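You operate a simulated robot arm through the tools that you are given. There is no shell and no other tool.

Carry out the task below with a simulated two-armed robot. There is one attempt and no reset: what you move stays moved.

TASK
Time the mix in the clear can with the orange cup.
Fine: open the lid, press TIME once, dip the cup and hold it over the can till the timer stops; cup back in the black tray, nothing else in it but the stirrer, lid closed. Set down upright: orange cup. Where these are worked on the way, their far stop is far enough and under half their travel is too little: lid of the clear can.

The check looks at the end state, three seconds after you hand in, the way a careful person would. Anything else that was tipped, shoved, dropped, spilled or broken makes it a failure. A push-on lid holds only when it is set on centred and level and pressed home; a screw cap is set on level and turned clockwise until tight.

THE ROBOT
Two 7-joint arms with two-finger parallel grippers on one trunk that stands fixed in place. Base frame: the origin is at the foot of the trunk, x ahead of it, y to its left, z up; the work surface is at about z = 0.8. Readings come in m, degrees, newtons and seconds.
The left shoulder is at [0.05, 0.161, 1.198], the right one opposite. With the tool pointing down near the work surface each hand reaches from about 0.1 to 0.66 m from the base axis, measured 20 degrees to its own side. Payload 3.43 kg a hand.
The TCP of each hand is the grasp point between the finger pads, 0.03 m short of the fingertips. In the tool frame z runs along the fingers and y along their closing line. Largest opening 0.094 m; finger width 0.028, thickness 0.01; the body of the gripper, 0.05 by 0.096 m, starts 0.055 m behind the TCP.
Orientation is that of the tool frame in the base frame, as a unit quaternion [x, y, z, w]. With the fingers straight down and closing along the base's y, the tool's x points along the base's -x, its y along +y and its z along -z.

THE INTERFACE
- The arms move only by the tool move_arm. It takes "left_commands", "right_commands" or both (then of equal length, played together; a hand with none holds still); each is a list of rows, each a list of 3 entries, a list of its own where there are three numbers: the shift along the tool's x, y, z in m, then the turn, a rotation vector about the tool's x, y, z in degrees, then the finger opening in m, from 0 to 0.094. In form: [[[dx, dy, dz], [ax, ay, az], hand], ...]. A call has 1 to 20 rows; each row shifts and turns the commanded pose from where the row before left it, along the tool's axes as they then stand. A row lasts 0.2 s, in which the tool goes at most 0.05 m and 8.6 degrees; a call with a longer step from one row to the next is refused whole, and so is a gripper value outside its range. Where a pose cannot be reached the arm comes as near as it can. A force on the tool above 50 N (or 10 N above the force at the start of the call, whichever is more), or a blocked arm, ends the call early, and 0.2 s more pass. Each finger travels about 0.045 m/s and halts on what it meets, pressing with about 21 N; the grip force reading is that of the motor and also rises with nothing between the fingers. The clock runs only during rows and for 0.2 s after the last one: add rows that do not move to give the fingers time. It gives the time, the measured TCP pose, the force on the tool (base axes), the opening and the grip force at its end, in the units of the frame above (readings bear some noise), with the torque about the TCP (base axes, N m) and any sound that the robot's microphone picked up.
- Cameras (640 x 400 px; columns grow to the right, rows downward): "scene" is now at [0.1168, -0.051, 1.3608]; the picture's right is [-0.56, -0.83, 0.00], its down [-0.15, 0.10, -0.98] and it looks along [0.82, -0.55, -0.18] (base axes); focal length 214 px, centre (320, 200). "left" rides on the left gripper at [0.076, -0.014, -0.103] in its tool frame; the picture's right is [0.18, 0.98, 0.00], its down [-0.75, 0.14, -0.64] and it looks along [-0.63, 0.12, 0.77] (tool axes); focal length 243 px, centre (320, 200). "right" rides on the right gripper at [0.076, 0.014, -0.102] in its tool frame; the picture's right is [-0.18, 0.98, 0.00], its down [-0.75, -0.14, -0.64] and it looks along [-0.63, -0.12, 0.77] (tool axes); focal length 243 px, centre (320, 200). There is no depth. A picture from a camera that has moved, and an enlarged one, comes with that camera's place and axes in the base frame and with its lens.
- snapshot(camera): a new picture of that camera. The clock stands still meanwhile.
- lift_body(by): slides the trunk up (or, below 0, down) by that many m; the arms and the scene camera ride with it, the base frame stays. It gives what a move gives, with no picture.
- head_to(pan, tilt): turns the head with the scene camera to pan (to the left, within 80 degrees either way) and tilt (down, from -29 to 69), counted from straight ahead of the robot. It gives what a move gives.
- enlarge(camera, box): a new picture of the part [left, top, right, bottom] of that camera's present view, enlarged. The clock stands still meanwhile.
- close_job(): hands the job in; it is judged then, once.

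Places have to be worked out from the pictures, the camera data and where the tool is seen. Open the grippers and draw the arms clear of the work before you hand the job in, unless the task says otherwise.

The tools are called after "Call:" as name(argument=value, ...) on one line, values as JSON. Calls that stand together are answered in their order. move_arm: Moves the arms, as the interface text tells. Its arguments: {"type":"object","properties":{"left_commands":{"type":"array"},"right_commands":{"type":"array"}},"required":[]} The other tools are called the same way: lift_body (by) moves the trunk up or down; head_to (pan, tilt) turns the head that bears the scene camera; snapshot (camera) takes a picture; enlarge (camera, box) takes an enlarged picture of a part of a camera's view; close_job () hands the job in.

At the start:

```text
time_s: 0.0
left_tool_pos: [0.2801, -0.0475, 1.3101]
left_orientation: [-0.001, 1.0, -0.001, -0.001]
left_contact_force: [-0.2, -0.4, 0.1]
left_torque: [-0.02, -0.02, -0.01]
left_gripper_width: 0.0939
left_gripper_force: 0.1
right_tool_pos: [0.3179, -0.3359, 1.2729]
right_orientation: [-0.001, 1.0, 0.0, 0.001]
right_contact_force: [0.3, -0.3, 0.1]
right_torque: [0.02, 0.01, -0.02]
right_gripper_width: 0.0941
right_gripper_force: 0.1
trunk travel left (down, up): [-0.225, 0.042]
head pan, tilt (commanded): [-33.8, 10.7]
```

scene: 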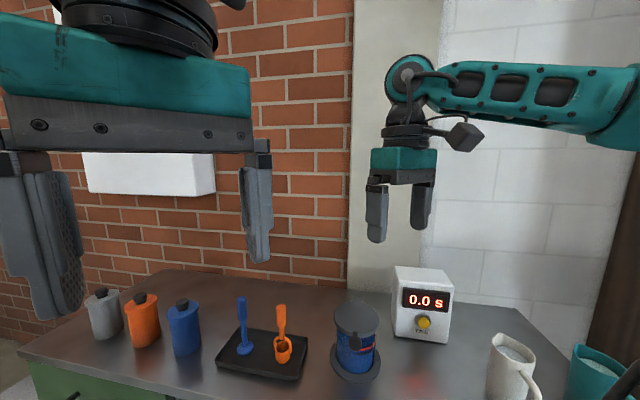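
right: 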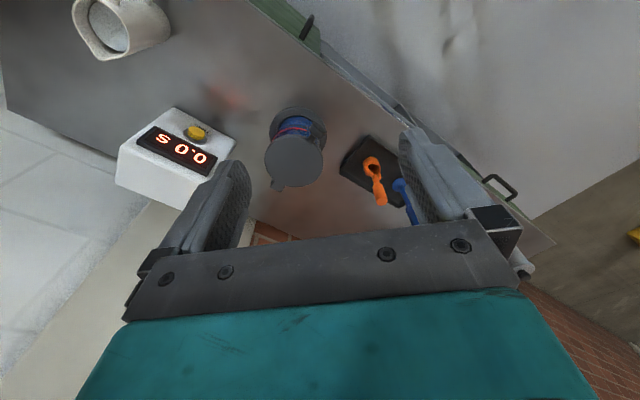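
left: 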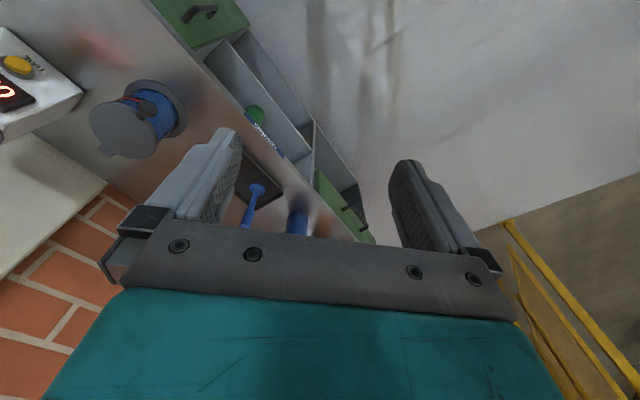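

The opening pictures show the tray with a blue stirrer and an orange cup, the clear can with a lid and the timer box. I tilt the head down for a better look at the work surface.

Call:
head_to(pan=-30, tilt=35)

```text
time_s: 0.9
left_tool_pos: [0.2803, -0.0473, 1.3091]
left_orientation: [-0.002, 1.0, 0.0, 0.0]
left_contact_force: [8.3, -1.9, -9.5]
left_torque: [0.27, 0.0, 0.22]
left_gripper_width: 0.0941
left_gripper_force: 0.1
right_tool_pos: [0.3174, -0.336, 1.2715]
right_orientation: [0.0, 1.0, -0.001, 0.0]
right_contact_force: [0.0, 0.0, 0.5]
right_torque: [0.02, 0.0, -0.03]
right_gripper_width: 0.0938
right_gripper_force: 0.1
trunk travel left (down, up): [-0.225, 0.042]
head pan, tilt (commanded): [-30.0, 35.0]
```

The head turn put some force on the left hand (about 12 N), so the head may be touching the left gripper; I look at the picture before doing anything else.

Call:
snapshot(camera="scene")

Call:
snapshot(camera="left")

```text
taken
camera scene: at [0.1162, -0.044, 1.3242], right [-0.5, -0.86, 0.0], down [-0.48, 0.28, -0.84], along [0.72, -0.42, -0.55], focal length 214 px, centre (320, 200)
```

scene: 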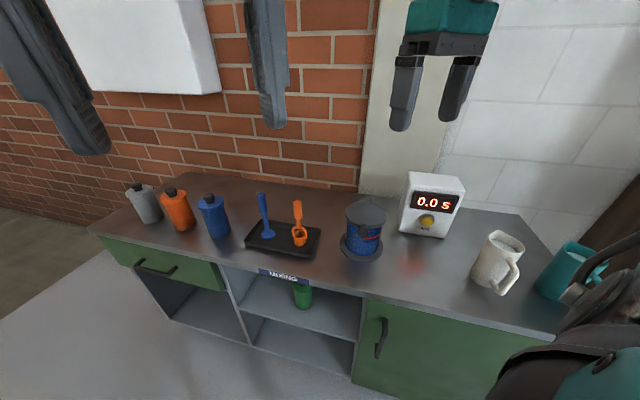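

```text
taken
camera left: at [0.2038, -0.0629, 1.4122], right [-0.19, 0.98, 0.0], down [0.75, 0.15, 0.64], along [0.63, 0.12, -0.77], focal length 243 px, centre (320, 200)
```

left: 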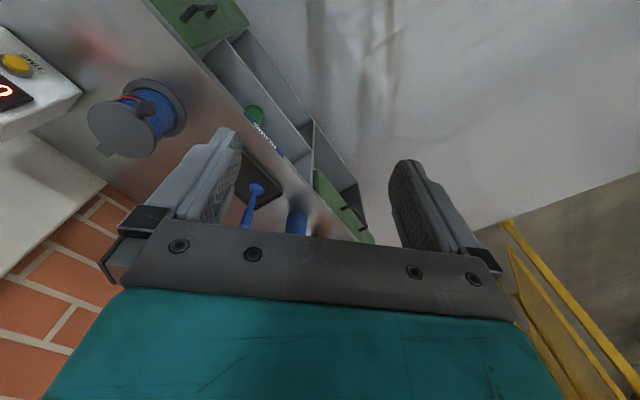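

The table stands at about 45° to the robot, with the can near (0.48, -0.40), the tray near (0.65, -0.21) and the timer near (0.42, -0.63). I enlarge the relevant parts to learn the details.

Call:
enlarge(camera="scene", box=[230, 170, 400, 276])

Call:
enlarge(camera="scene", box=[330, 160, 490, 260])

Call:
enlarge(camera="right", box=[100, 60, 420, 260])

```text
3.76 times, centred on (315, 223) of scene
camera zoom: at [0.1162, -0.044, 1.3242], right [-0.5, -0.86, 0.0], down [-0.48, 0.28, -0.84], along [0.72, -0.42, -0.55], focal length 807 px, centre (339, 113)
```

zoom: 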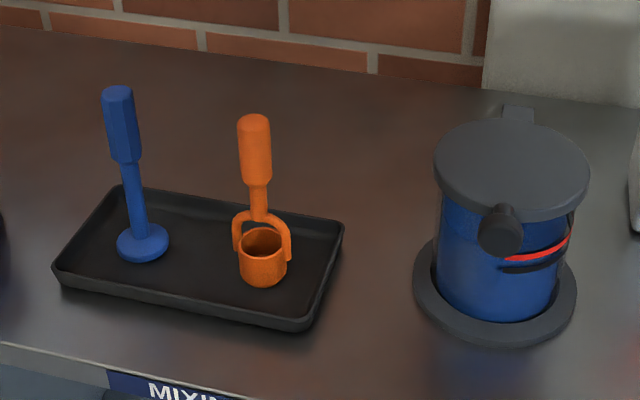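

```text
4.00 times, centred on (410, 210) of scene
camera zoom: at [0.1162, -0.044, 1.3242], right [-0.5, -0.86, 0.0], down [-0.48, 0.28, -0.84], along [0.72, -0.42, -0.55], focal length 858 px, centre (-40, 160)
```

zoom: 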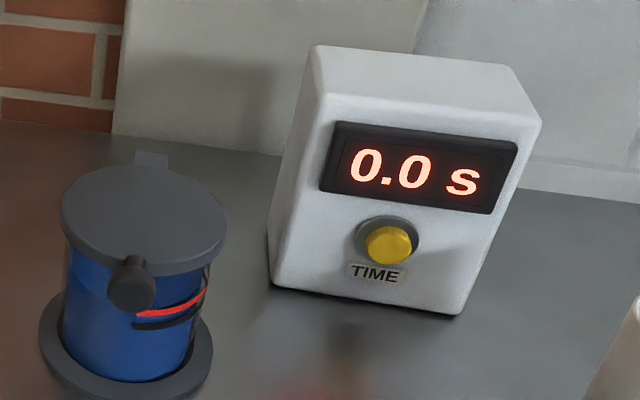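

```text
2.00 times, centred on (260, 160) of right
camera zoom: at [0.2412, -0.3224, 1.3744], right [0.18, 0.98, 0.0], down [0.75, -0.14, 0.64], along [0.63, -0.12, -0.77], focal length 485 px, centre (440, 280)
```

zoom: 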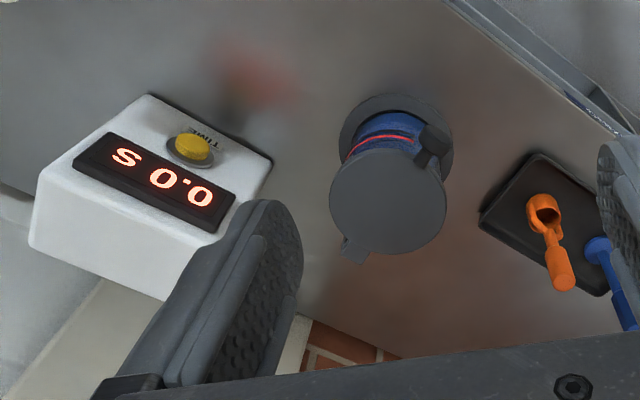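

The knob faces the robot side and the hinge is at the back of the can; the cup stands upright in the tray with a vertical handle. First I draw the left arm off to the left, clear of the head.

Call:
move_arm(left_commands=[[[-0.01, 0.02, 0], [0, 0, 0], 0.094], [[-0.01, 0.03, 0], [0, 0, 0], 0.094], [[-0.01, 0.03, 0], [0, 0, 0], 0.094], [[0, 0.03, 0], [0, 0, 0], 0.094], [[0, 0.03, 0], [0, 0, 0], 0.094], [[0, 0.03, 0], [0, 0, 0], 0.094], [[0, 0.03, 0], [0, 0, 0], 0.094], [[0, 0.03, 0], [0, 0, 0], 0.094]])

Call:
head_to(pan=-35, tilt=35)

Call:
snapshot(camera="scene")

```text
time_s: 2.7
left_tool_pos: [0.309, 0.1813, 1.3085]
left_orientation: [-0.001, 1.0, -0.001, -0.001]
left_contact_force: [0.0, 1.1, -0.8]
left_torque: [-0.02, 0.0, 0.01]
left_gripper_width: 0.0942
left_gripper_force: 0.0
right_tool_pos: [0.3168, -0.3356, 1.2727]
right_orientation: [-0.001, 1.0, 0.0, 0.0]
right_contact_force: [0.0, 0.8, 0.6]
right_torque: [0.01, 0.01, 0.0]
right_gripper_width: 0.0941
right_gripper_force: 0.1
trunk travel left (down, up): [-0.225, 0.042]
head pan, tilt (commanded): [-30.0, 35.0]
```

```text
time_s: 3.3
left_tool_pos: [0.3091, 0.1812, 1.3079]
left_orientation: [0.0, 1.0, -0.001, 0.0]
left_contact_force: [0.6, 0.1, 0.9]
left_torque: [0.02, 0.01, -0.02]
left_gripper_width: 0.094
left_gripper_force: 0.1
right_tool_pos: [0.3183, -0.3359, 1.272]
right_orientation: [0.0, 1.0, 0.0, -0.001]
right_contact_force: [0.2, -0.8, -0.1]
right_torque: [0.02, -0.04, 0.0]
right_gripper_width: 0.0942
right_gripper_force: 0.0
trunk travel left (down, up): [-0.225, 0.042]
head pan, tilt (commanded): [-35.0, 35.0]
```

```text
taken
camera scene: at [0.1116, -0.0498, 1.3217], right [-0.57, -0.82, 0.0], down [-0.47, 0.33, -0.82], along [0.67, -0.47, -0.57], focal length 214 px, centre (320, 200)
```

scene: 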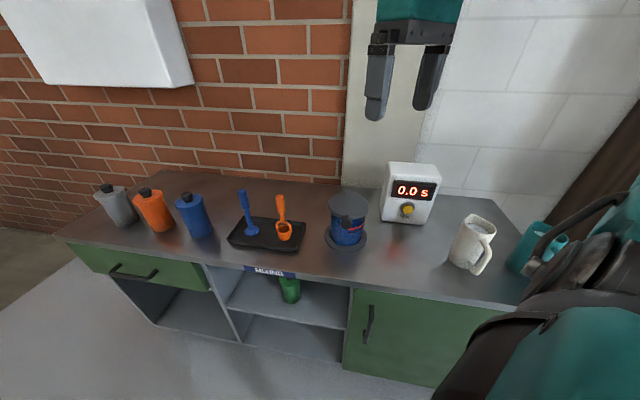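

The head is free now (pan -35°, tilt 35°). I take enlarged pictures from this exactly known camera pose for precise positions.

Call:
enlarge(camera="scene", box=[310, 180, 390, 255])

Call:
enlarge(camera="scene", box=[220, 180, 320, 260])

Call:
enlarge(camera="scene", box=[370, 150, 450, 230])

```text
5.33 times, centred on (350, 218) of scene
camera zoom: at [0.1116, -0.0498, 1.3217], right [-0.57, -0.82, 0.0], down [-0.47, 0.33, -0.82], along [0.67, -0.47, -0.57], focal length 1144 px, centre (160, 107)
```

zoom: 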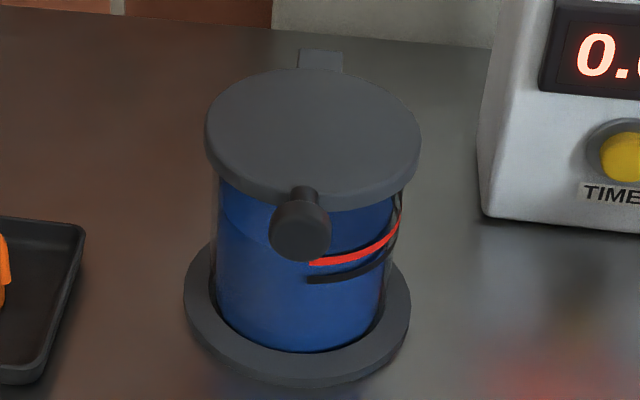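

```text
5.00 times, centred on (270, 220) of scene
camera zoom: at [0.1116, -0.0498, 1.3217], right [-0.57, -0.82, 0.0], down [-0.47, 0.33, -0.82], along [0.67, -0.47, -0.57], focal length 1072 px, centre (570, 100)
```

zoom: 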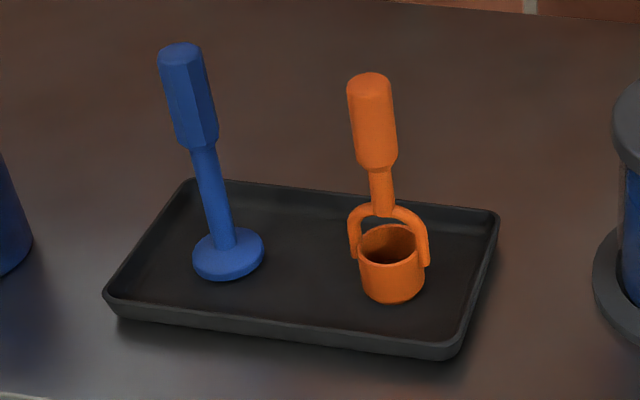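

```text
5.00 times, centred on (410, 190) of scene
camera zoom: at [0.1116, -0.0498, 1.3217], right [-0.57, -0.82, 0.0], down [-0.47, 0.33, -0.82], along [0.67, -0.47, -0.57], focal length 1072 px, centre (-130, 250)
```

zoom: 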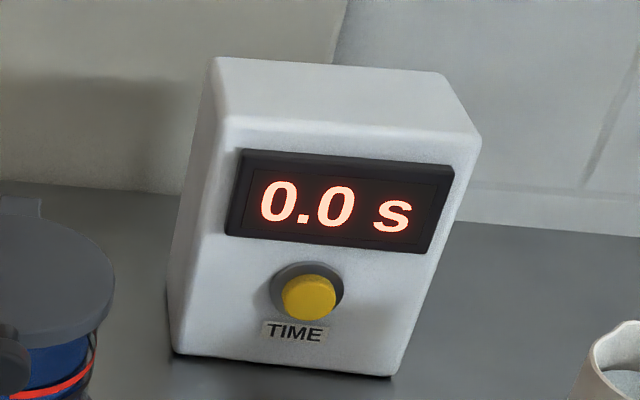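

From this pose I place the can's lid centre at about (0.489, -0.420, 0.938), with the knob at (0.438, -0.367, 0.927) on the front side. The cup handle is vertical at (0.604, -0.251), top z about 0.97, and the button is at about (0.416, -0.629, 0.875). I bring the right hand over in front of the knob, yawed 45° and tilted, for a close look.

Call:
move_arm(right_commands=[[[-0.012, 0.003, 0.041], [0, 0, 0], 0.094], [[-0.012, 0.003, 0.041], [0, 0, 0], 0.094], [[-0.012, 0.003, 0.041], [0, 0, 0], 0.08], [[-0.012, 0.003, 0.041], [0, 0, 7.5], 0.07], [[0, 0, 0], [0, 0, 7.5], 0.07], [[0, 0, 0], [0, 0, 7.5], 0.07], [[0, 0, 0], [0, 0, 7.5], 0.07], [[0, 0, 0], [0, 0, 7.5], 0.07], [[0, 0, 0], [0, 0, 7.5], 0.07], [[0, 0, 0], [0, -7, 0], 0.07], [[0, 0, 0], [0, -7, 0], 0.07], [[0, 0, 0], [0, -7, 0], 0.07], [[0, 0, 0], [0, -7, 0], 0.07], [[0, 0, 0], [0, -7, 0], 0.07], [[0, 0, 0], [0, 0, 0], 0.07]])

Call:
snapshot(camera="right")

Call:
snapshot(camera="scene")

```text
time_s: 6.5
left_tool_pos: [0.3091, 0.1803, 1.3096]
left_orientation: [0.0, 1.0, -0.001, 0.0]
left_contact_force: [-0.1, 0.1, -0.3]
left_torque: [0.0, -0.02, 0.01]
left_gripper_width: 0.094
left_gripper_force: 0.1
right_tool_pos: [0.3652, -0.3238, 1.1084]
right_orientation: [0.365, 0.881, -0.115, 0.278]
right_contact_force: [-0.4, -0.2, 0.4]
right_torque: [0.0, -0.03, -0.02]
right_gripper_width: 0.0701
right_gripper_force: 0.0
trunk travel left (down, up): [-0.225, 0.042]
head pan, tilt (commanded): [-35.0, 35.0]
```

```text
taken
camera right: at [0.2896, -0.2287, 1.1481], right [0.8, 0.59, 0.11], down [0.07, -0.28, 0.96], along [0.59, -0.76, -0.27], focal length 243 px, centre (320, 200)
```

right: 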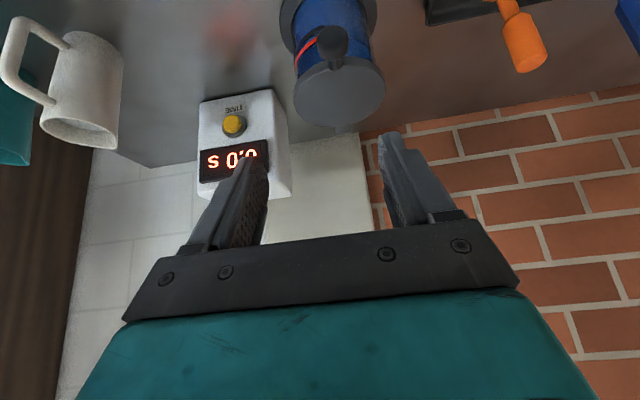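

```text
taken
camera scene: at [0.1115, -0.0499, 1.3217], right [-0.57, -0.82, 0.0], down [-0.47, 0.33, -0.82], along [0.67, -0.47, -0.57], focal length 214 px, centre (320, 200)
```

scene: 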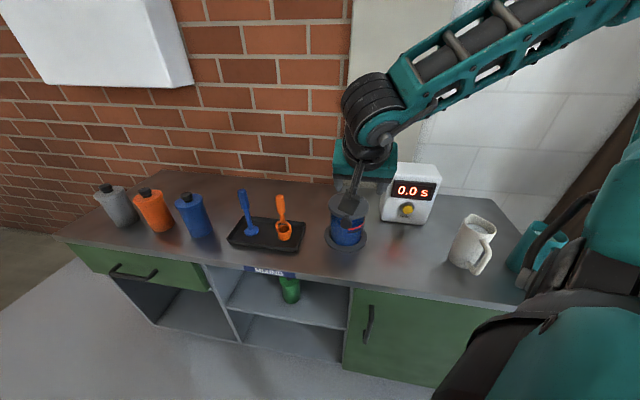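

The view agrees with the knob near (0.436, -0.366). I enlarge it to see its shape.

Call:
enlarge(camera="right", box=[260, 0, 420, 130])

```text
3.08 times, centred on (340, 65) of right
camera zoom: at [0.2896, -0.2287, 1.1481], right [0.8, 0.59, 0.11], down [0.07, -0.28, 0.96], along [0.59, -0.76, -0.27], focal length 746 px, centre (258, 615)
```

zoom: 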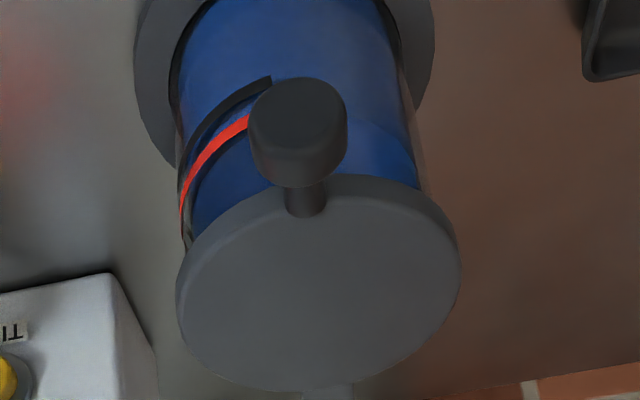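

The knob is a short cylinder on a stem pointing toward the robot, but its height is poorly fixed from two similar viewing angles. I lower the trunk by 0.1 m, which gives a lower viewpoint for both cameras while the right hand stays clear above the knob.

Call:
lift_body(by=-0.1)

Call:
enlarge(camera="scene", box=[310, 130, 400, 230])

Call:
snapshot(camera="right")

Call:
snapshot(camera="scene")

```text
time_s: 7.9
left_tool_pos: [0.3101, 0.1809, 1.2091]
left_orientation: [-0.001, 1.0, 0.0, 0.0]
left_contact_force: [0.1, 0.4, 0.5]
left_torque: [0.0, 0.0, 0.01]
left_gripper_width: 0.0942
left_gripper_force: 0.0
right_tool_pos: [0.3645, -0.3237, 1.0076]
right_orientation: [0.365, 0.881, -0.115, 0.278]
right_contact_force: [-0.2, -0.3, -0.3]
right_torque: [0.01, 0.04, 0.01]
right_gripper_width: 0.0699
right_gripper_force: 0.0
trunk travel left (down, up): [-0.125, 0.142]
head pan, tilt (commanded): [-35.0, 35.0]
```

```text
4.00 times, centred on (355, 180) of scene
camera zoom: at [0.1114, -0.0498, 1.2217], right [-0.57, -0.82, 0.0], down [-0.47, 0.33, -0.82], along [0.67, -0.47, -0.57], focal length 858 px, centre (180, 280)
```

zoom: 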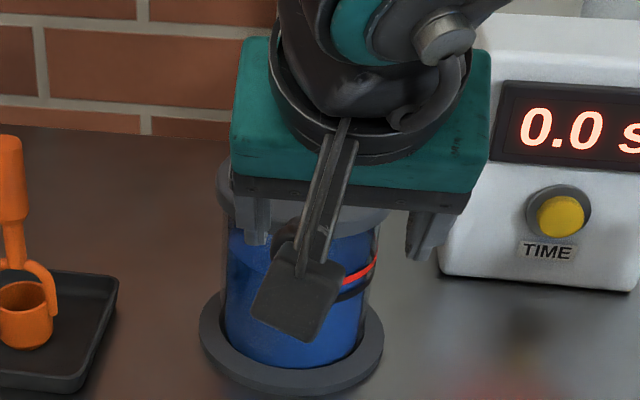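

```text
taken
camera right: at [0.2895, -0.2286, 1.0483], right [0.8, 0.59, 0.11], down [0.08, -0.28, 0.96], along [0.59, -0.76, -0.27], focal length 243 px, centre (320, 200)
```

right: 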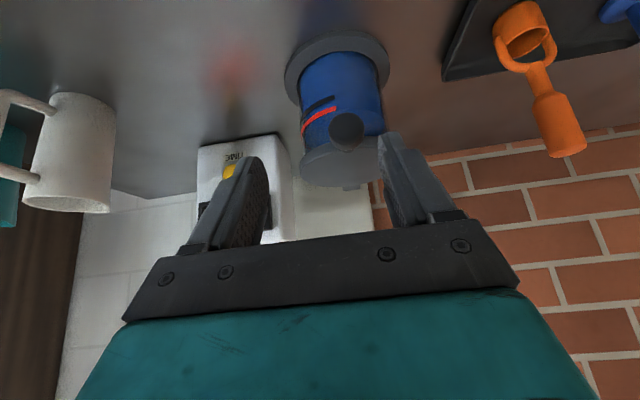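

```text
taken
camera scene: at [0.1114, -0.0498, 1.2217], right [-0.57, -0.82, 0.0], down [-0.47, 0.33, -0.82], along [0.67, -0.47, -0.57], focal length 214 px, centre (320, 200)
```

scene: 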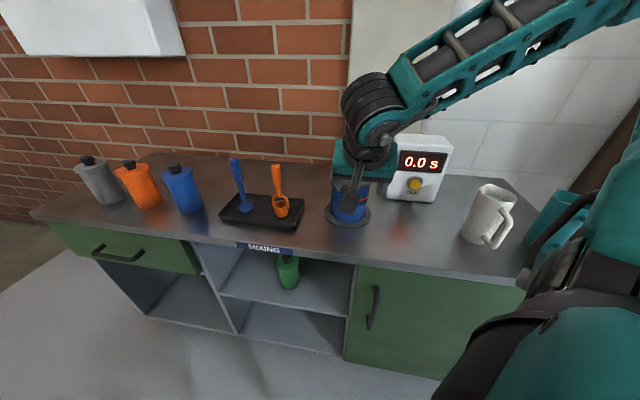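

The right camera now looks at the knob from a lower angle. I enlarge it for triangulation against the earlier right picture.

Call:
enlarge(camera="right", box=[270, 20, 420, 200])

Call:
enlarge(camera="right", box=[430, 0, 640, 170])

```text
2.22 times, centred on (345, 110) of right
camera zoom: at [0.2895, -0.2286, 1.0483], right [0.8, 0.59, 0.11], down [0.08, -0.28, 0.96], along [0.59, -0.76, -0.27], focal length 539 px, centre (264, 400)
```

zoom: 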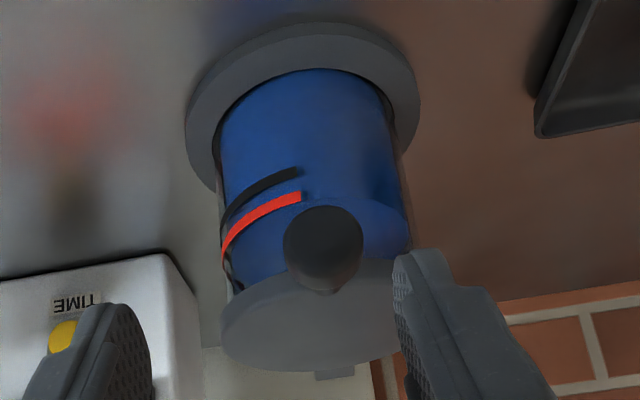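

```text
2.35 times, centred on (535, 85) of right
camera zoom: at [0.2895, -0.2286, 1.0483], right [0.8, 0.59, 0.11], down [0.08, -0.28, 0.96], along [0.59, -0.76, -0.27], focal length 571 px, centre (-186, 471)
```

zoom: 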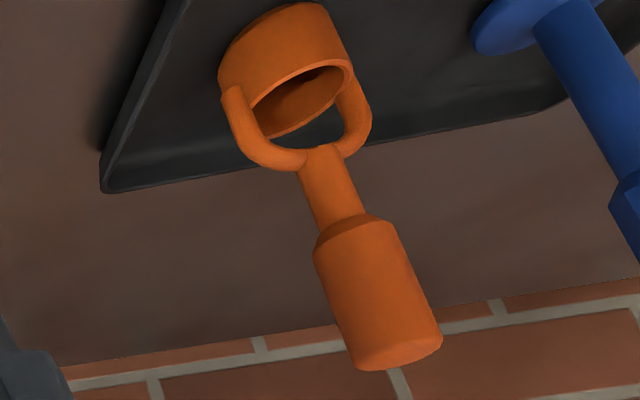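

Triangulating the two right-camera views puts the knob's front face at about (0.426, -0.356, 0.936), diameter 0.03, axis horizontal. I tilt the hand to 30° below horizontal, narrow the fingers to a small fork and lower it in front of and below the knob, still 6 cm away from it.

Call:
move_arm(right_commands=[[[0, 0, 0], [0, -6.25, 0], 0.05], [[0, 0, 0], [0, -6.25, 0], 0.03], [[0, 0, 0], [0, -6.25, 0], 0.02], [[0, 0, 0], [0, -6.25, 0], 0.02], [[0.0236, 0.0052, 0.0154], [0, 0, 0], 0.02], [[0.0236, 0.0052, 0.0154], [0, 0, 0], 0.02], [[0.0236, 0.0052, 0.0154], [0, 0, 0], 0.02], [[0.0236, 0.0052, 0.0154], [0, 0, 0], 0.02], [[0, 0, 0], [0, 0, 0], 0.02]])

Call:
snapshot(camera="right")

Call:
snapshot(camera="scene")

```text
time_s: 9.9
left_tool_pos: [0.3096, 0.1805, 1.2082]
left_orientation: [-0.001, 1.0, -0.001, 0.0]
left_contact_force: [0.8, 0.6, -0.3]
left_torque: [-0.02, 0.02, 0.01]
left_gripper_width: 0.0939
left_gripper_force: 0.1
right_tool_pos: [0.4087, -0.3122, 0.8965]
right_orientation: [0.331, 0.8, -0.191, 0.463]
right_contact_force: [0.7, -0.2, -0.1]
right_torque: [-0.01, -0.03, 0.02]
right_gripper_width: 0.0202
right_gripper_force: 0.2
right hand out of reach, approached as far as the arm can: row 2, 3, 4
trunk travel left (down, up): [-0.125, 0.142]
head pan, tilt (commanded): [-35.0, 35.0]
```

```text
taken
camera right: at [0.328, -0.2135, 0.8817], right [0.76, 0.63, 0.16], down [-0.23, 0.03, 0.97], along [0.61, -0.78, 0.16], focal length 243 px, centre (320, 200)
```

right: 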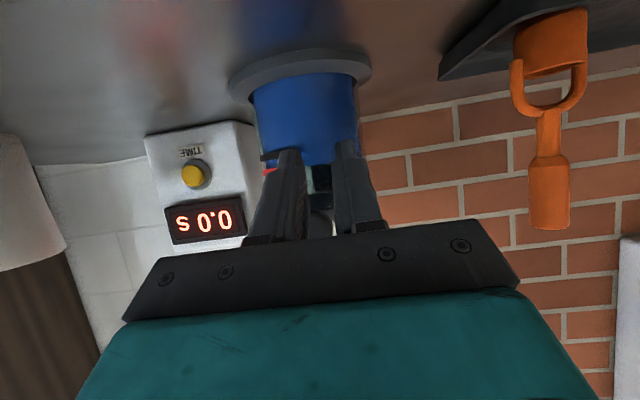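

```text
taken
camera scene: at [0.1116, -0.0498, 1.2217], right [-0.57, -0.82, 0.0], down [-0.47, 0.33, -0.82], along [0.67, -0.47, -0.57], focal length 214 px, centre (320, 200)
```

scene: 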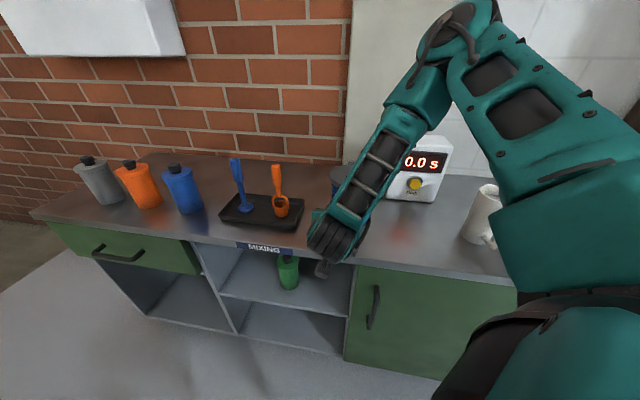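

The hand ended about 2 cm off to the left of where I wanted, because some intermediate rotation was out of reach. I zoom into the right view to see the knob relative to the fingers.

Call:
enlarge(camera="right", box=[240, 130, 400, 250])

```text
3.33 times, centred on (320, 190) of right
camera zoom: at [0.328, -0.2135, 0.8817], right [0.76, 0.63, 0.16], down [-0.23, 0.03, 0.97], along [0.61, -0.78, 0.16], focal length 809 px, centre (320, 233)
```

zoom: 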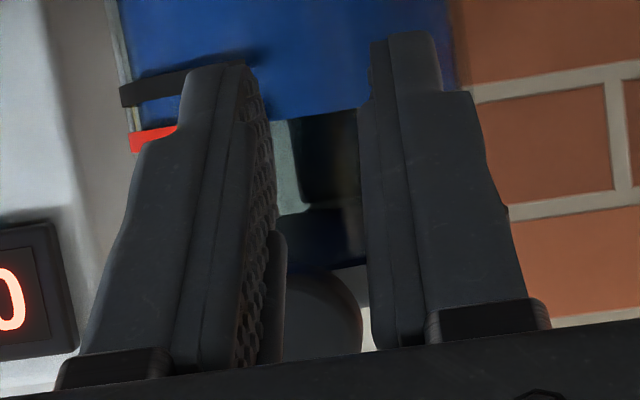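

The knob sits above and slightly right of the fork's axis, and the liquid surface is near z = 0.885. I shift 17 mm sideways to line up with the knob, then go 38 mm forward under it.

Call:
move_arm(right_commands=[[[0, -0.0085, 0], [0, 0, 0], 0.02], [[0, -0.0085, 0], [0, 0, 0], 0.02], [[-0.0063, 0, 0.011], [0, 0, 0], 0.02], [[-0.0063, 0, 0.011], [0, 0, 0], 0.02], [[-0.0063, 0, 0.011], [0, 0, 0], 0.02], [[0, 0, 0], [0, 0, 0], 0.02]])

Call:
enlarge(camera="right", box=[220, 100, 420, 250])

```text
time_s: 11.3
left_tool_pos: [0.3093, 0.182, 1.2084]
left_orientation: [0.0, 1.0, -0.001, -0.001]
left_contact_force: [0.4, 1.0, -0.3]
left_torque: [0.0, 0.0, -0.02]
left_gripper_width: 0.0941
left_gripper_force: 0.0
right_tool_pos: [0.4234, -0.3507, 0.897]
right_orientation: [0.331, 0.8, -0.191, 0.462]
right_contact_force: [0.5, -0.6, -0.3]
right_torque: [0.01, 0.02, -0.02]
right_gripper_width: 0.0202
right_gripper_force: 0.1
trunk travel left (down, up): [-0.125, 0.142]
head pan, tilt (commanded): [-35.0, 35.0]
```

```text
2.67 times, centred on (320, 175) of right
camera zoom: at [0.3434, -0.2511, 0.8817], right [0.76, 0.63, 0.16], down [-0.23, 0.03, 0.97], along [0.61, -0.78, 0.16], focal length 647 px, centre (320, 267)
```

zoom: 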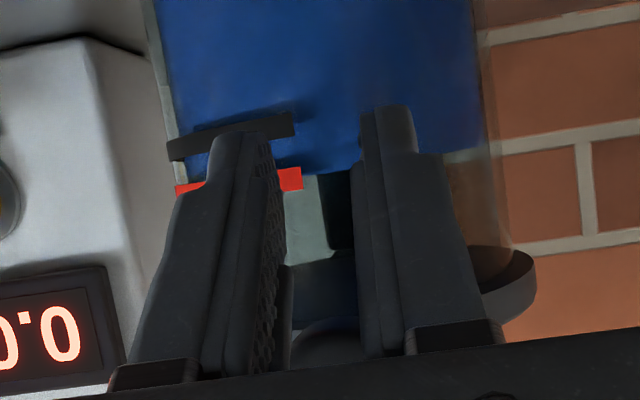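

Forces are near zero and the knob is right above the fork. I lift along the lid's arc, first to about 15–20°.

Call:
move_arm(right_commands=[[[-0.0104, 0, -0.006], [0, 0, 0], 0.02], [[-0.0098, 0, -0.0054], [0, 0, 0], 0.02], [[-0.0098, 0, -0.0054], [0, 0, 0], 0.02], [[-0.0098, 0, -0.0054], [0, 0, 0], 0.02], [[-0.0098, 0, -0.0054], [0, 0, 0], 0.02], [[0, 0, 0], [0, 0, 0], 0.02]])

Call:
snapshot(camera="right")

Call:
snapshot(camera="scene")

```text
time_s: 12.7
left_tool_pos: [0.3106, 0.1817, 1.2086]
left_orientation: [-0.001, 1.0, -0.002, 0.0]
left_contact_force: [0.0, 0.0, 0.3]
left_torque: [0.0, 0.02, -0.05]
left_gripper_width: 0.0943
left_gripper_force: 0.1
right_tool_pos: [0.4232, -0.3503, 0.9543]
right_orientation: [0.331, 0.8, -0.191, 0.462]
right_contact_force: [-0.7, -0.8, 0.0]
right_torque: [0.01, 0.01, 0.0]
right_gripper_width: 0.0203
right_gripper_force: 0.2
trunk travel left (down, up): [-0.125, 0.142]
head pan, tilt (commanded): [-35.0, 35.0]
```

```text
taken
camera right: at [0.3431, -0.2519, 0.9395], right [0.76, 0.63, 0.16], down [-0.23, 0.03, 0.97], along [0.61, -0.78, 0.16], focal length 243 px, centre (320, 200)
```

right: 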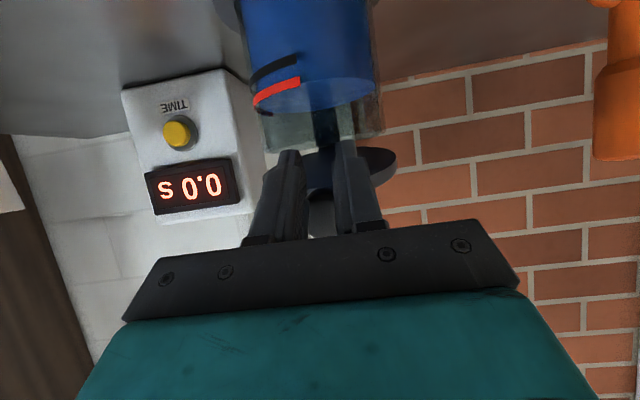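

```text
taken
camera scene: at [0.1115, -0.0499, 1.2217], right [-0.57, -0.82, 0.0], down [-0.47, 0.33, -0.82], along [0.67, -0.47, -0.57], focal length 214 px, centre (320, 200)
```

scene: 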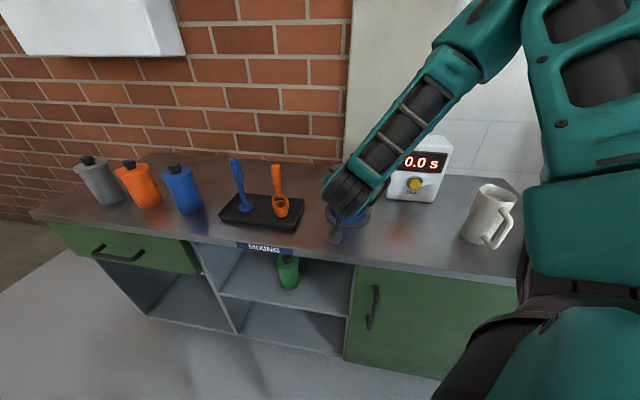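

The lid is lifting: the can's clear rim shows below the raised disc, with almost no force. I continue along the arc to about 45°.

Call:
move_arm(right_commands=[[[-0.0214, 0, -0.0049], [0, 0, 0], 0.02], [[-0.0214, 0, -0.0049], [0, 0, 0], 0.02], [[-0.0137, 0, 0.0021], [0, 0, 0], 0.02], [[-0.0137, 0, 0.0021], [0, 0, 0], 0.02], [[-0.0137, 0, 0.0021], [0, 0, 0], 0.02], [[0, 0, 0], [0, 0, 0], 0.02]])

Call:
snapshot(camera="right")

Call:
enlarge(camera="scene", box=[290, 110, 450, 240])

```text
time_s: 14.1
left_tool_pos: [0.3106, 0.1813, 1.2083]
left_orientation: [-0.001, 1.0, -0.001, 0.0]
left_contact_force: [0.0, -1.0, 0.3]
left_torque: [0.01, 0.01, 0.0]
left_gripper_width: 0.0942
left_gripper_force: 0.1
right_tool_pos: [0.4483, -0.3805, 1.0291]
right_orientation: [0.33, 0.801, -0.19, 0.462]
right_contact_force: [0.3, 1.2, -0.8]
right_torque: [-0.01, 0.03, 0.01]
right_gripper_width: 0.021
right_gripper_force: 1.1
trunk travel left (down, up): [-0.125, 0.142]
head pan, tilt (commanded): [-35.0, 35.0]
```

```text
taken
camera right: at [0.3693, -0.281, 1.0143], right [0.76, 0.63, 0.16], down [-0.23, 0.03, 0.97], along [0.61, -0.78, 0.16], focal length 243 px, centre (320, 200)
```

right: 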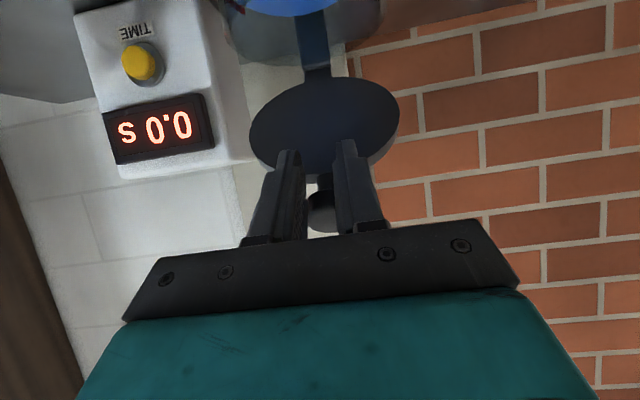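

```text
3.08 times, centred on (370, 175) of scene
camera zoom: at [0.1117, -0.0496, 1.2217], right [-0.57, -0.82, 0.0], down [-0.47, 0.33, -0.82], along [0.67, -0.47, -0.57], focal length 660 px, centre (166, 277)
```

zoom: 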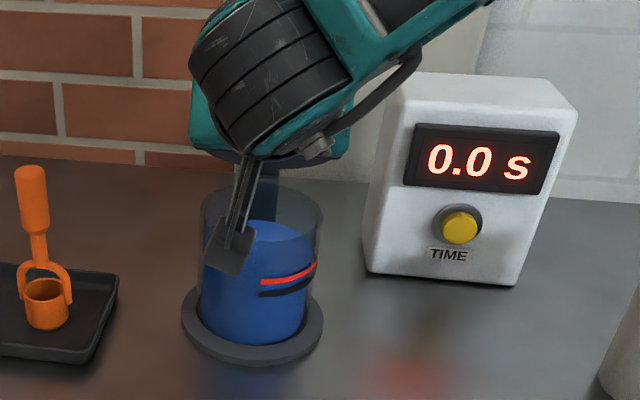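

The lid is about 45° open and its underside and the hinge bracket behind the can are visible. I carry on to about 75°.

Call:
move_arm(right_commands=[[[-0.0165, 0, 0.0066], [0, 0, 0], 0.02], [[-0.0165, 0, 0.0066], [0, 0, 0], 0.02], [[-0.0147, 0, 0.0097], [0, 0, 0], 0.02], [[-0.0147, 0, 0.0097], [0, 0, 0], 0.02], [[0, 0, 0], [0, 0, 0], 0.02]])

Call:
snapshot(camera="right")

Call:
snapshot(camera="scene")

```text
time_s: 15.3
left_tool_pos: [0.309, 0.1807, 1.2095]
left_orientation: [-0.001, 1.0, -0.001, 0.001]
left_contact_force: [0.5, 0.3, -0.7]
left_torque: [0.02, -0.03, 0.01]
left_gripper_width: 0.0942
left_gripper_force: 0.1
right_tool_pos: [0.4937, -0.4219, 1.0688]
right_orientation: [0.331, 0.8, -0.19, 0.462]
right_contact_force: [-1.5, 0.5, 1.6]
right_torque: [-0.03, -0.02, 0.01]
right_gripper_width: 0.02
right_gripper_force: 0.9
trunk travel left (down, up): [-0.125, 0.142]
head pan, tilt (commanded): [-35.0, 35.0]
```

```text
taken
camera right: at [0.4137, -0.3214, 1.0533], right [0.76, 0.63, 0.16], down [-0.23, 0.03, 0.97], along [0.61, -0.78, 0.16], focal length 243 px, centre (320, 200)
```

right: 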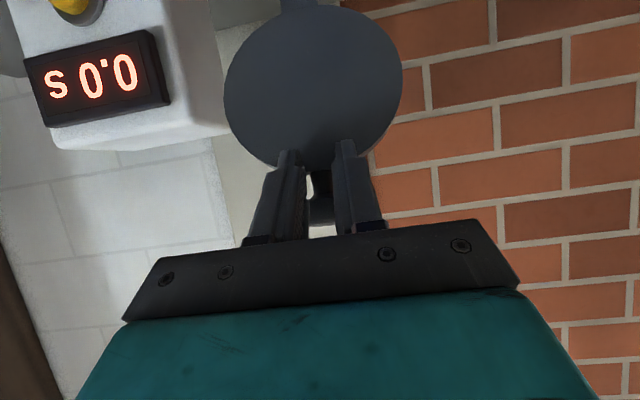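

```text
taken
camera scene: at [0.1113, -0.0497, 1.2217], right [-0.57, -0.82, 0.0], down [-0.47, 0.33, -0.82], along [0.67, -0.47, -0.57], focal length 214 px, centre (320, 200)
```

scene: 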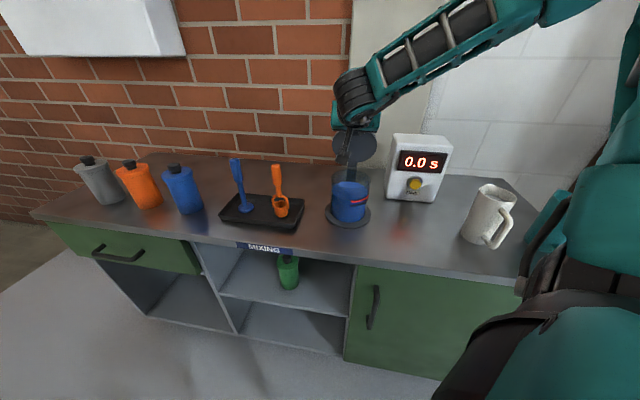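

The lid is near 75° and following freely. I push on to about 95–100°, watching for the force of the far stop.

Call:
move_arm(right_commands=[[[-0.0118, 0, 0.0131], [0, 0, 0], 0.02], [[-0.0118, 0, 0.0131], [0, 0, 0], 0.02], [[-0.0059, 0, 0.0102], [0, 0, 0], 0.02], [[-0.0059, 0, 0.0102], [0, 0, 0], 0.02], [[0, 0, 0], [0, 0, 0], 0.02]])

Call:
snapshot(camera="right")

Call:
enlarge(camera="scene", box=[290, 80, 450, 240])

```text
time_s: 16.5
left_tool_pos: [0.3094, 0.1813, 1.2094]
left_orientation: [-0.001, 1.0, -0.001, 0.0]
left_contact_force: [-0.1, 0.5, -0.7]
left_torque: [0.03, 0.0, -0.02]
left_gripper_width: 0.0942
left_gripper_force: 0.1
right_tool_pos: [0.5341, -0.4623, 1.0741]
right_orientation: [0.332, 0.801, -0.191, 0.461]
right_contact_force: [-0.2, -0.5, -0.3]
right_torque: [0.01, 0.0, 0.02]
right_gripper_width: 0.0199
right_gripper_force: 0.1
trunk travel left (down, up): [-0.125, 0.142]
head pan, tilt (commanded): [-35.0, 35.0]
```

```text
taken
camera right: at [0.4545, -0.3631, 1.0594], right [0.76, 0.63, 0.16], down [-0.23, 0.03, 0.97], along [0.61, -0.78, 0.16], focal length 243 px, centre (320, 200)
```

right: 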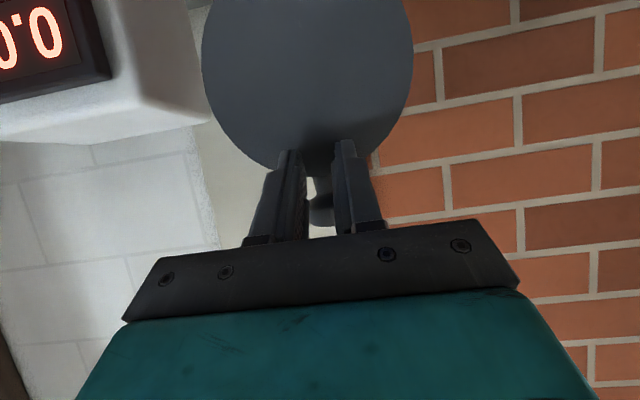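

```text
2.50 times, centred on (370, 160) of scene
camera zoom: at [0.1116, -0.0498, 1.2217], right [-0.57, -0.82, 0.0], down [-0.47, 0.33, -0.82], along [0.67, -0.47, -0.57], focal length 536 px, centre (195, 300)
```

zoom: 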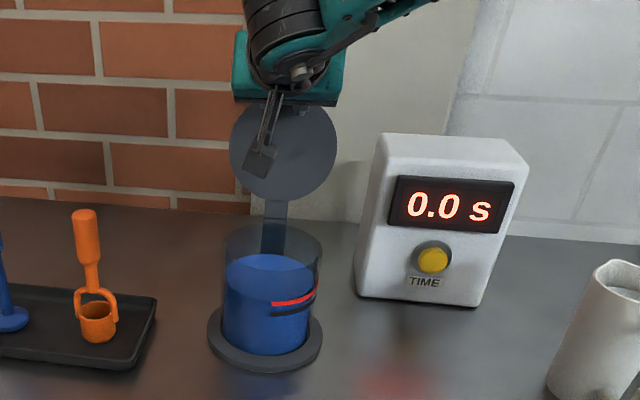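

No contact force now, so the lid is around vertical or has gone over. I push 2.5 cm further forward in small steps to find the stop.

Call:
move_arm(right_commands=[[[-0.004, 0, 0.007], [0, 0, 0], 0.02], [[-0.004, 0, 0.007], [0, 0, 0], 0.02], [[-0.004, 0, 0.007], [0, 0, 0], 0.02], [[0, 0, 0], [0, 0, 0], 0.02]])

Call:
snapshot(camera="right")

Call:
enlarge(camera="scene", box=[290, 80, 450, 240])

```text
time_s: 17.3
left_tool_pos: [0.3055, 0.1845, 1.2097]
left_orientation: [0.0, 1.0, -0.003, 0.003]
left_contact_force: [-1.0, -0.4, -0.5]
left_torque: [-0.01, -0.03, 0.01]
left_gripper_width: 0.0941
left_gripper_force: 0.2
right_tool_pos: [0.546, -0.4692, 1.0795]
right_orientation: [0.329, 0.801, -0.188, 0.464]
right_contact_force: [-31.1, 20.4, 12.8]
right_torque: [-0.21, 0.42, -0.58]
right_gripper_width: 0.024
right_gripper_force: 3.6
trunk travel left (down, up): [-0.125, 0.142]
head pan, tilt (commanded): [-35.0, 35.0]
stopped in row 4 (right hand): the force on the tool passed its limit at 57 N (the readings are from after the stop); the commanded pose is now the measured one
```

```text
taken
camera right: at [0.4652, -0.3704, 1.0644], right [0.75, 0.64, 0.16], down [-0.23, 0.02, 0.97], along [0.62, -0.77, 0.16], focal length 243 px, centre (320, 200)
```

right: 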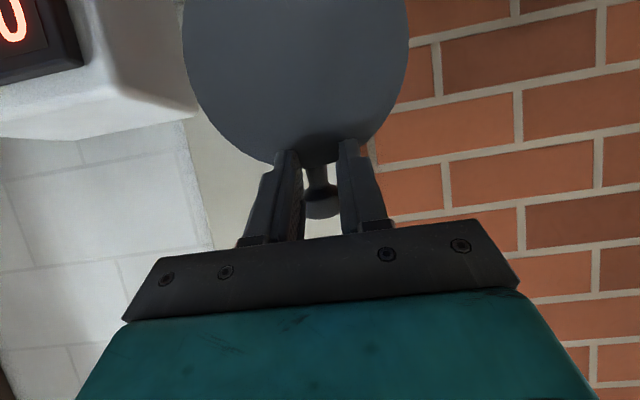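

```text
2.50 times, centred on (370, 160) of scene
camera zoom: at [0.1063, -0.0465, 1.2228], right [-0.57, -0.82, 0.0], down [-0.47, 0.33, -0.82], along [0.67, -0.47, -0.57], focal length 536 px, centre (195, 300)
```

zoom: 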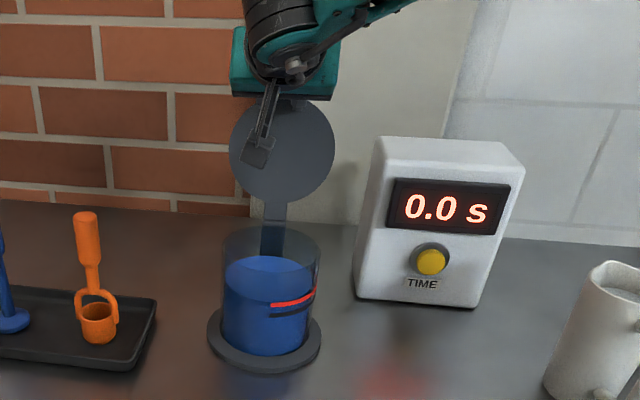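

The lid is at its far stop (about 40 N reaction); the can has not moved in the picture. I back straight off 5 cm and see whether the lid stays open.

Call:
move_arm(right_commands=[[[0.004, 0, -0.0085], [0, 0, 0], 0.02], [[0.005, 0, -0.0087], [0, 0, 0], 0.02], [[0.01, 0, -0.0173], [0, 0, 0], 0.02], [[0.01, 0, -0.0173], [0, 0, 0], 0.02], [[0, 0, 0], [0, 0, 0], 0.02]])

Call:
snapshot(camera="right")

Call:
enlarge(camera="scene", box=[290, 80, 450, 240])

```text
time_s: 18.5
left_tool_pos: [0.3098, 0.1808, 1.2089]
left_orientation: [-0.001, 1.0, -0.001, 0.0]
left_contact_force: [0.3, 0.4, 0.0]
left_torque: [0.02, 0.0, 0.01]
left_gripper_width: 0.0939
left_gripper_force: 0.1
right_tool_pos: [0.5074, -0.4327, 1.0762]
right_orientation: [0.331, 0.802, -0.188, 0.46]
right_contact_force: [0.3, 0.1, -0.3]
right_torque: [0.01, -0.02, 0.04]
right_gripper_width: 0.0199
right_gripper_force: 0.1
trunk travel left (down, up): [-0.125, 0.142]
head pan, tilt (commanded): [-35.0, 35.0]
```

```text
taken
camera right: at [0.4278, -0.334, 1.0622], right [0.76, 0.63, 0.16], down [-0.22, 0.02, 0.97], along [0.61, -0.77, 0.16], focal length 243 px, centre (320, 200)
```

right: 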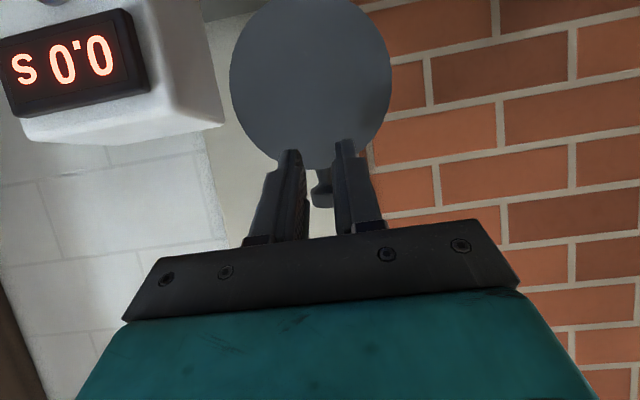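

```text
2.50 times, centred on (370, 160) of scene
camera zoom: at [0.1116, -0.0499, 1.2216], right [-0.57, -0.82, 0.0], down [-0.47, 0.33, -0.82], along [0.67, -0.47, -0.57], focal length 536 px, centre (195, 300)
```

zoom: 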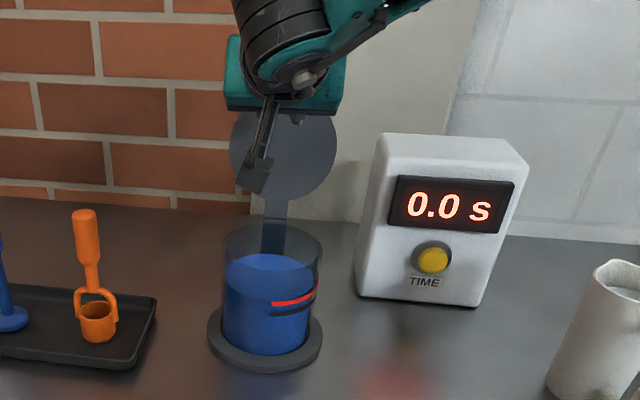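

The lid stays open on its own and everything else is unmoved. I withdraw the hand and carry it sideways in front of the timer, well above the table, then look.

Call:
move_arm(right_commands=[[[0.01625, 0, -0.02815], [0, 0, 0], 0.02], [[0.01625, 0, -0.02815], [0, 0, 0], 0.01], [[0.01625, 0, -0.02815], [0, 0, 0], 0], [[0.01625, 0, -0.02815], [0, 0, 0], 0], [[0, -0.04, 0], [0, 0, 0], 0], [[0, -0.04, 0], [0, 0, 0], 0], [[0, -0.04, 0], [0, 0, 0], 0], [[0, -0.04, 0], [0, 0, 0], 0], [[0, -0.04, 0], [0, 0, 0], 0], [[0, 0, 0], [0, 0, 0], 0]])

Call:
snapshot(camera="right")

Call:
snapshot(camera="scene")

```text
time_s: 20.7
left_tool_pos: [0.3103, 0.1804, 1.2076]
left_orientation: [-0.002, 1.0, -0.001, 0.001]
left_contact_force: [0.6, -1.0, -0.7]
left_torque: [0.01, 0.03, 0.01]
left_gripper_width: 0.094
left_gripper_force: 0.0
right_tool_pos: [0.3031, -0.4955, 1.089]
right_orientation: [0.329, 0.802, -0.188, 0.461]
right_contact_force: [-0.4, -0.6, 0.6]
right_torque: [0.02, 0.01, 0.0]
right_gripper_width: 0.0
right_gripper_force: 21.4
right hand out of reach, approached as far as the arm can: row 6, 7, 8
trunk travel left (down, up): [-0.125, 0.142]
head pan, tilt (commanded): [-35.0, 35.0]
```

```text
taken
camera right: at [0.2219, -0.3971, 1.0745], right [0.76, 0.63, 0.16], down [-0.22, 0.02, 0.97], along [0.62, -0.77, 0.16], focal length 243 px, centre (320, 200)
```

right: 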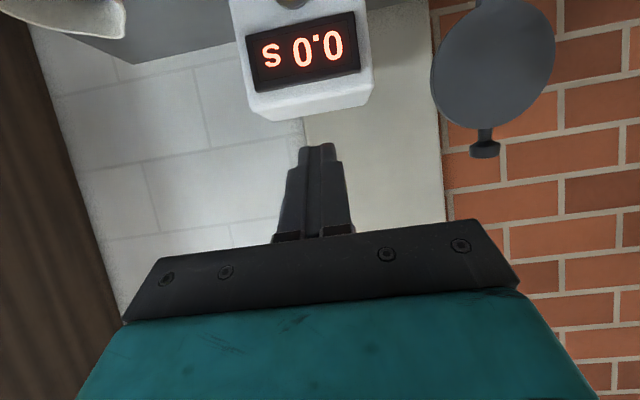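

```text
taken
camera scene: at [0.1115, -0.05, 1.2216], right [-0.57, -0.82, 0.0], down [-0.47, 0.33, -0.82], along [0.67, -0.47, -0.57], focal length 214 px, centre (320, 200)
```

scene: 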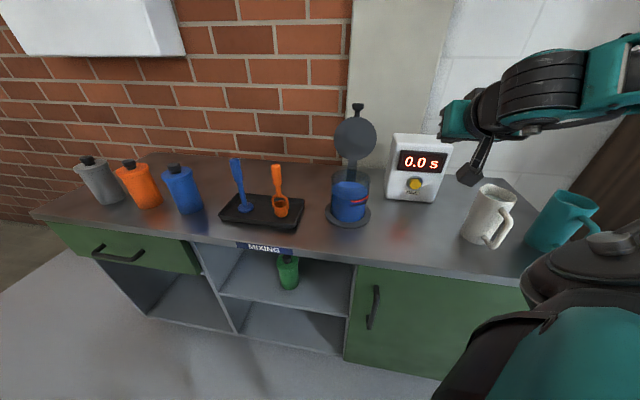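

The lid stands open by itself. I zoom on the timer from the lowered head to triangulate the button.

Call:
enlarge(camera="scene", box=[380, 120, 460, 210])

Call:
enlarge(camera="scene", box=[310, 90, 400, 235])

Call:
enlarge(camera="scene", box=[210, 140, 310, 235])

```text
4.44 times, centred on (420, 165) of scene
camera zoom: at [0.1115, -0.05, 1.2216], right [-0.57, -0.82, 0.0], down [-0.47, 0.33, -0.82], along [0.67, -0.47, -0.57], focal length 953 px, centre (-124, 356)
```

zoom: 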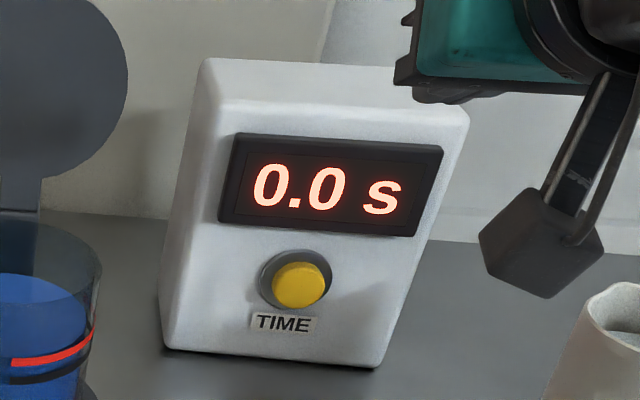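

```text
2.76 times, centred on (355, 162) of scene
camera zoom: at [0.1115, -0.05, 1.2216], right [-0.57, -0.82, 0.0], down [-0.47, 0.33, -0.82], along [0.67, -0.47, -0.57], focal length 592 px, centre (223, 303)
```

zoom: 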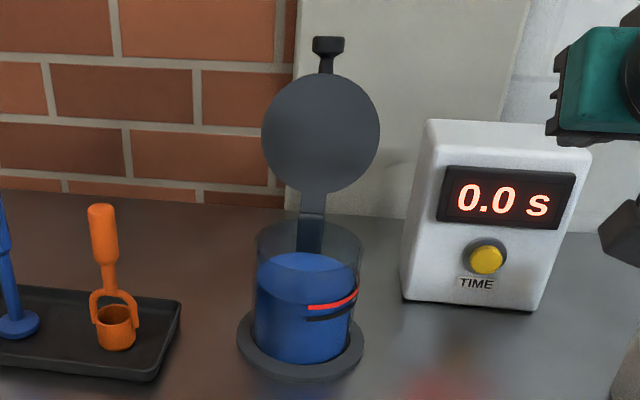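

```text
4.21 times, centred on (260, 188) of scene
camera zoom: at [0.1115, -0.05, 1.2216], right [-0.57, -0.82, 0.0], down [-0.47, 0.33, -0.82], along [0.67, -0.47, -0.57], focal length 903 px, centre (573, 253)
```

zoom: 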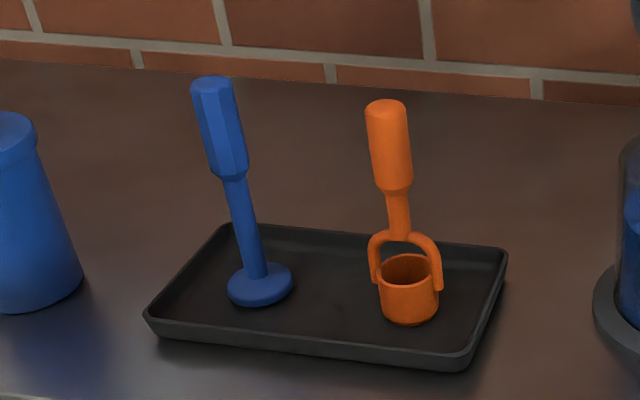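

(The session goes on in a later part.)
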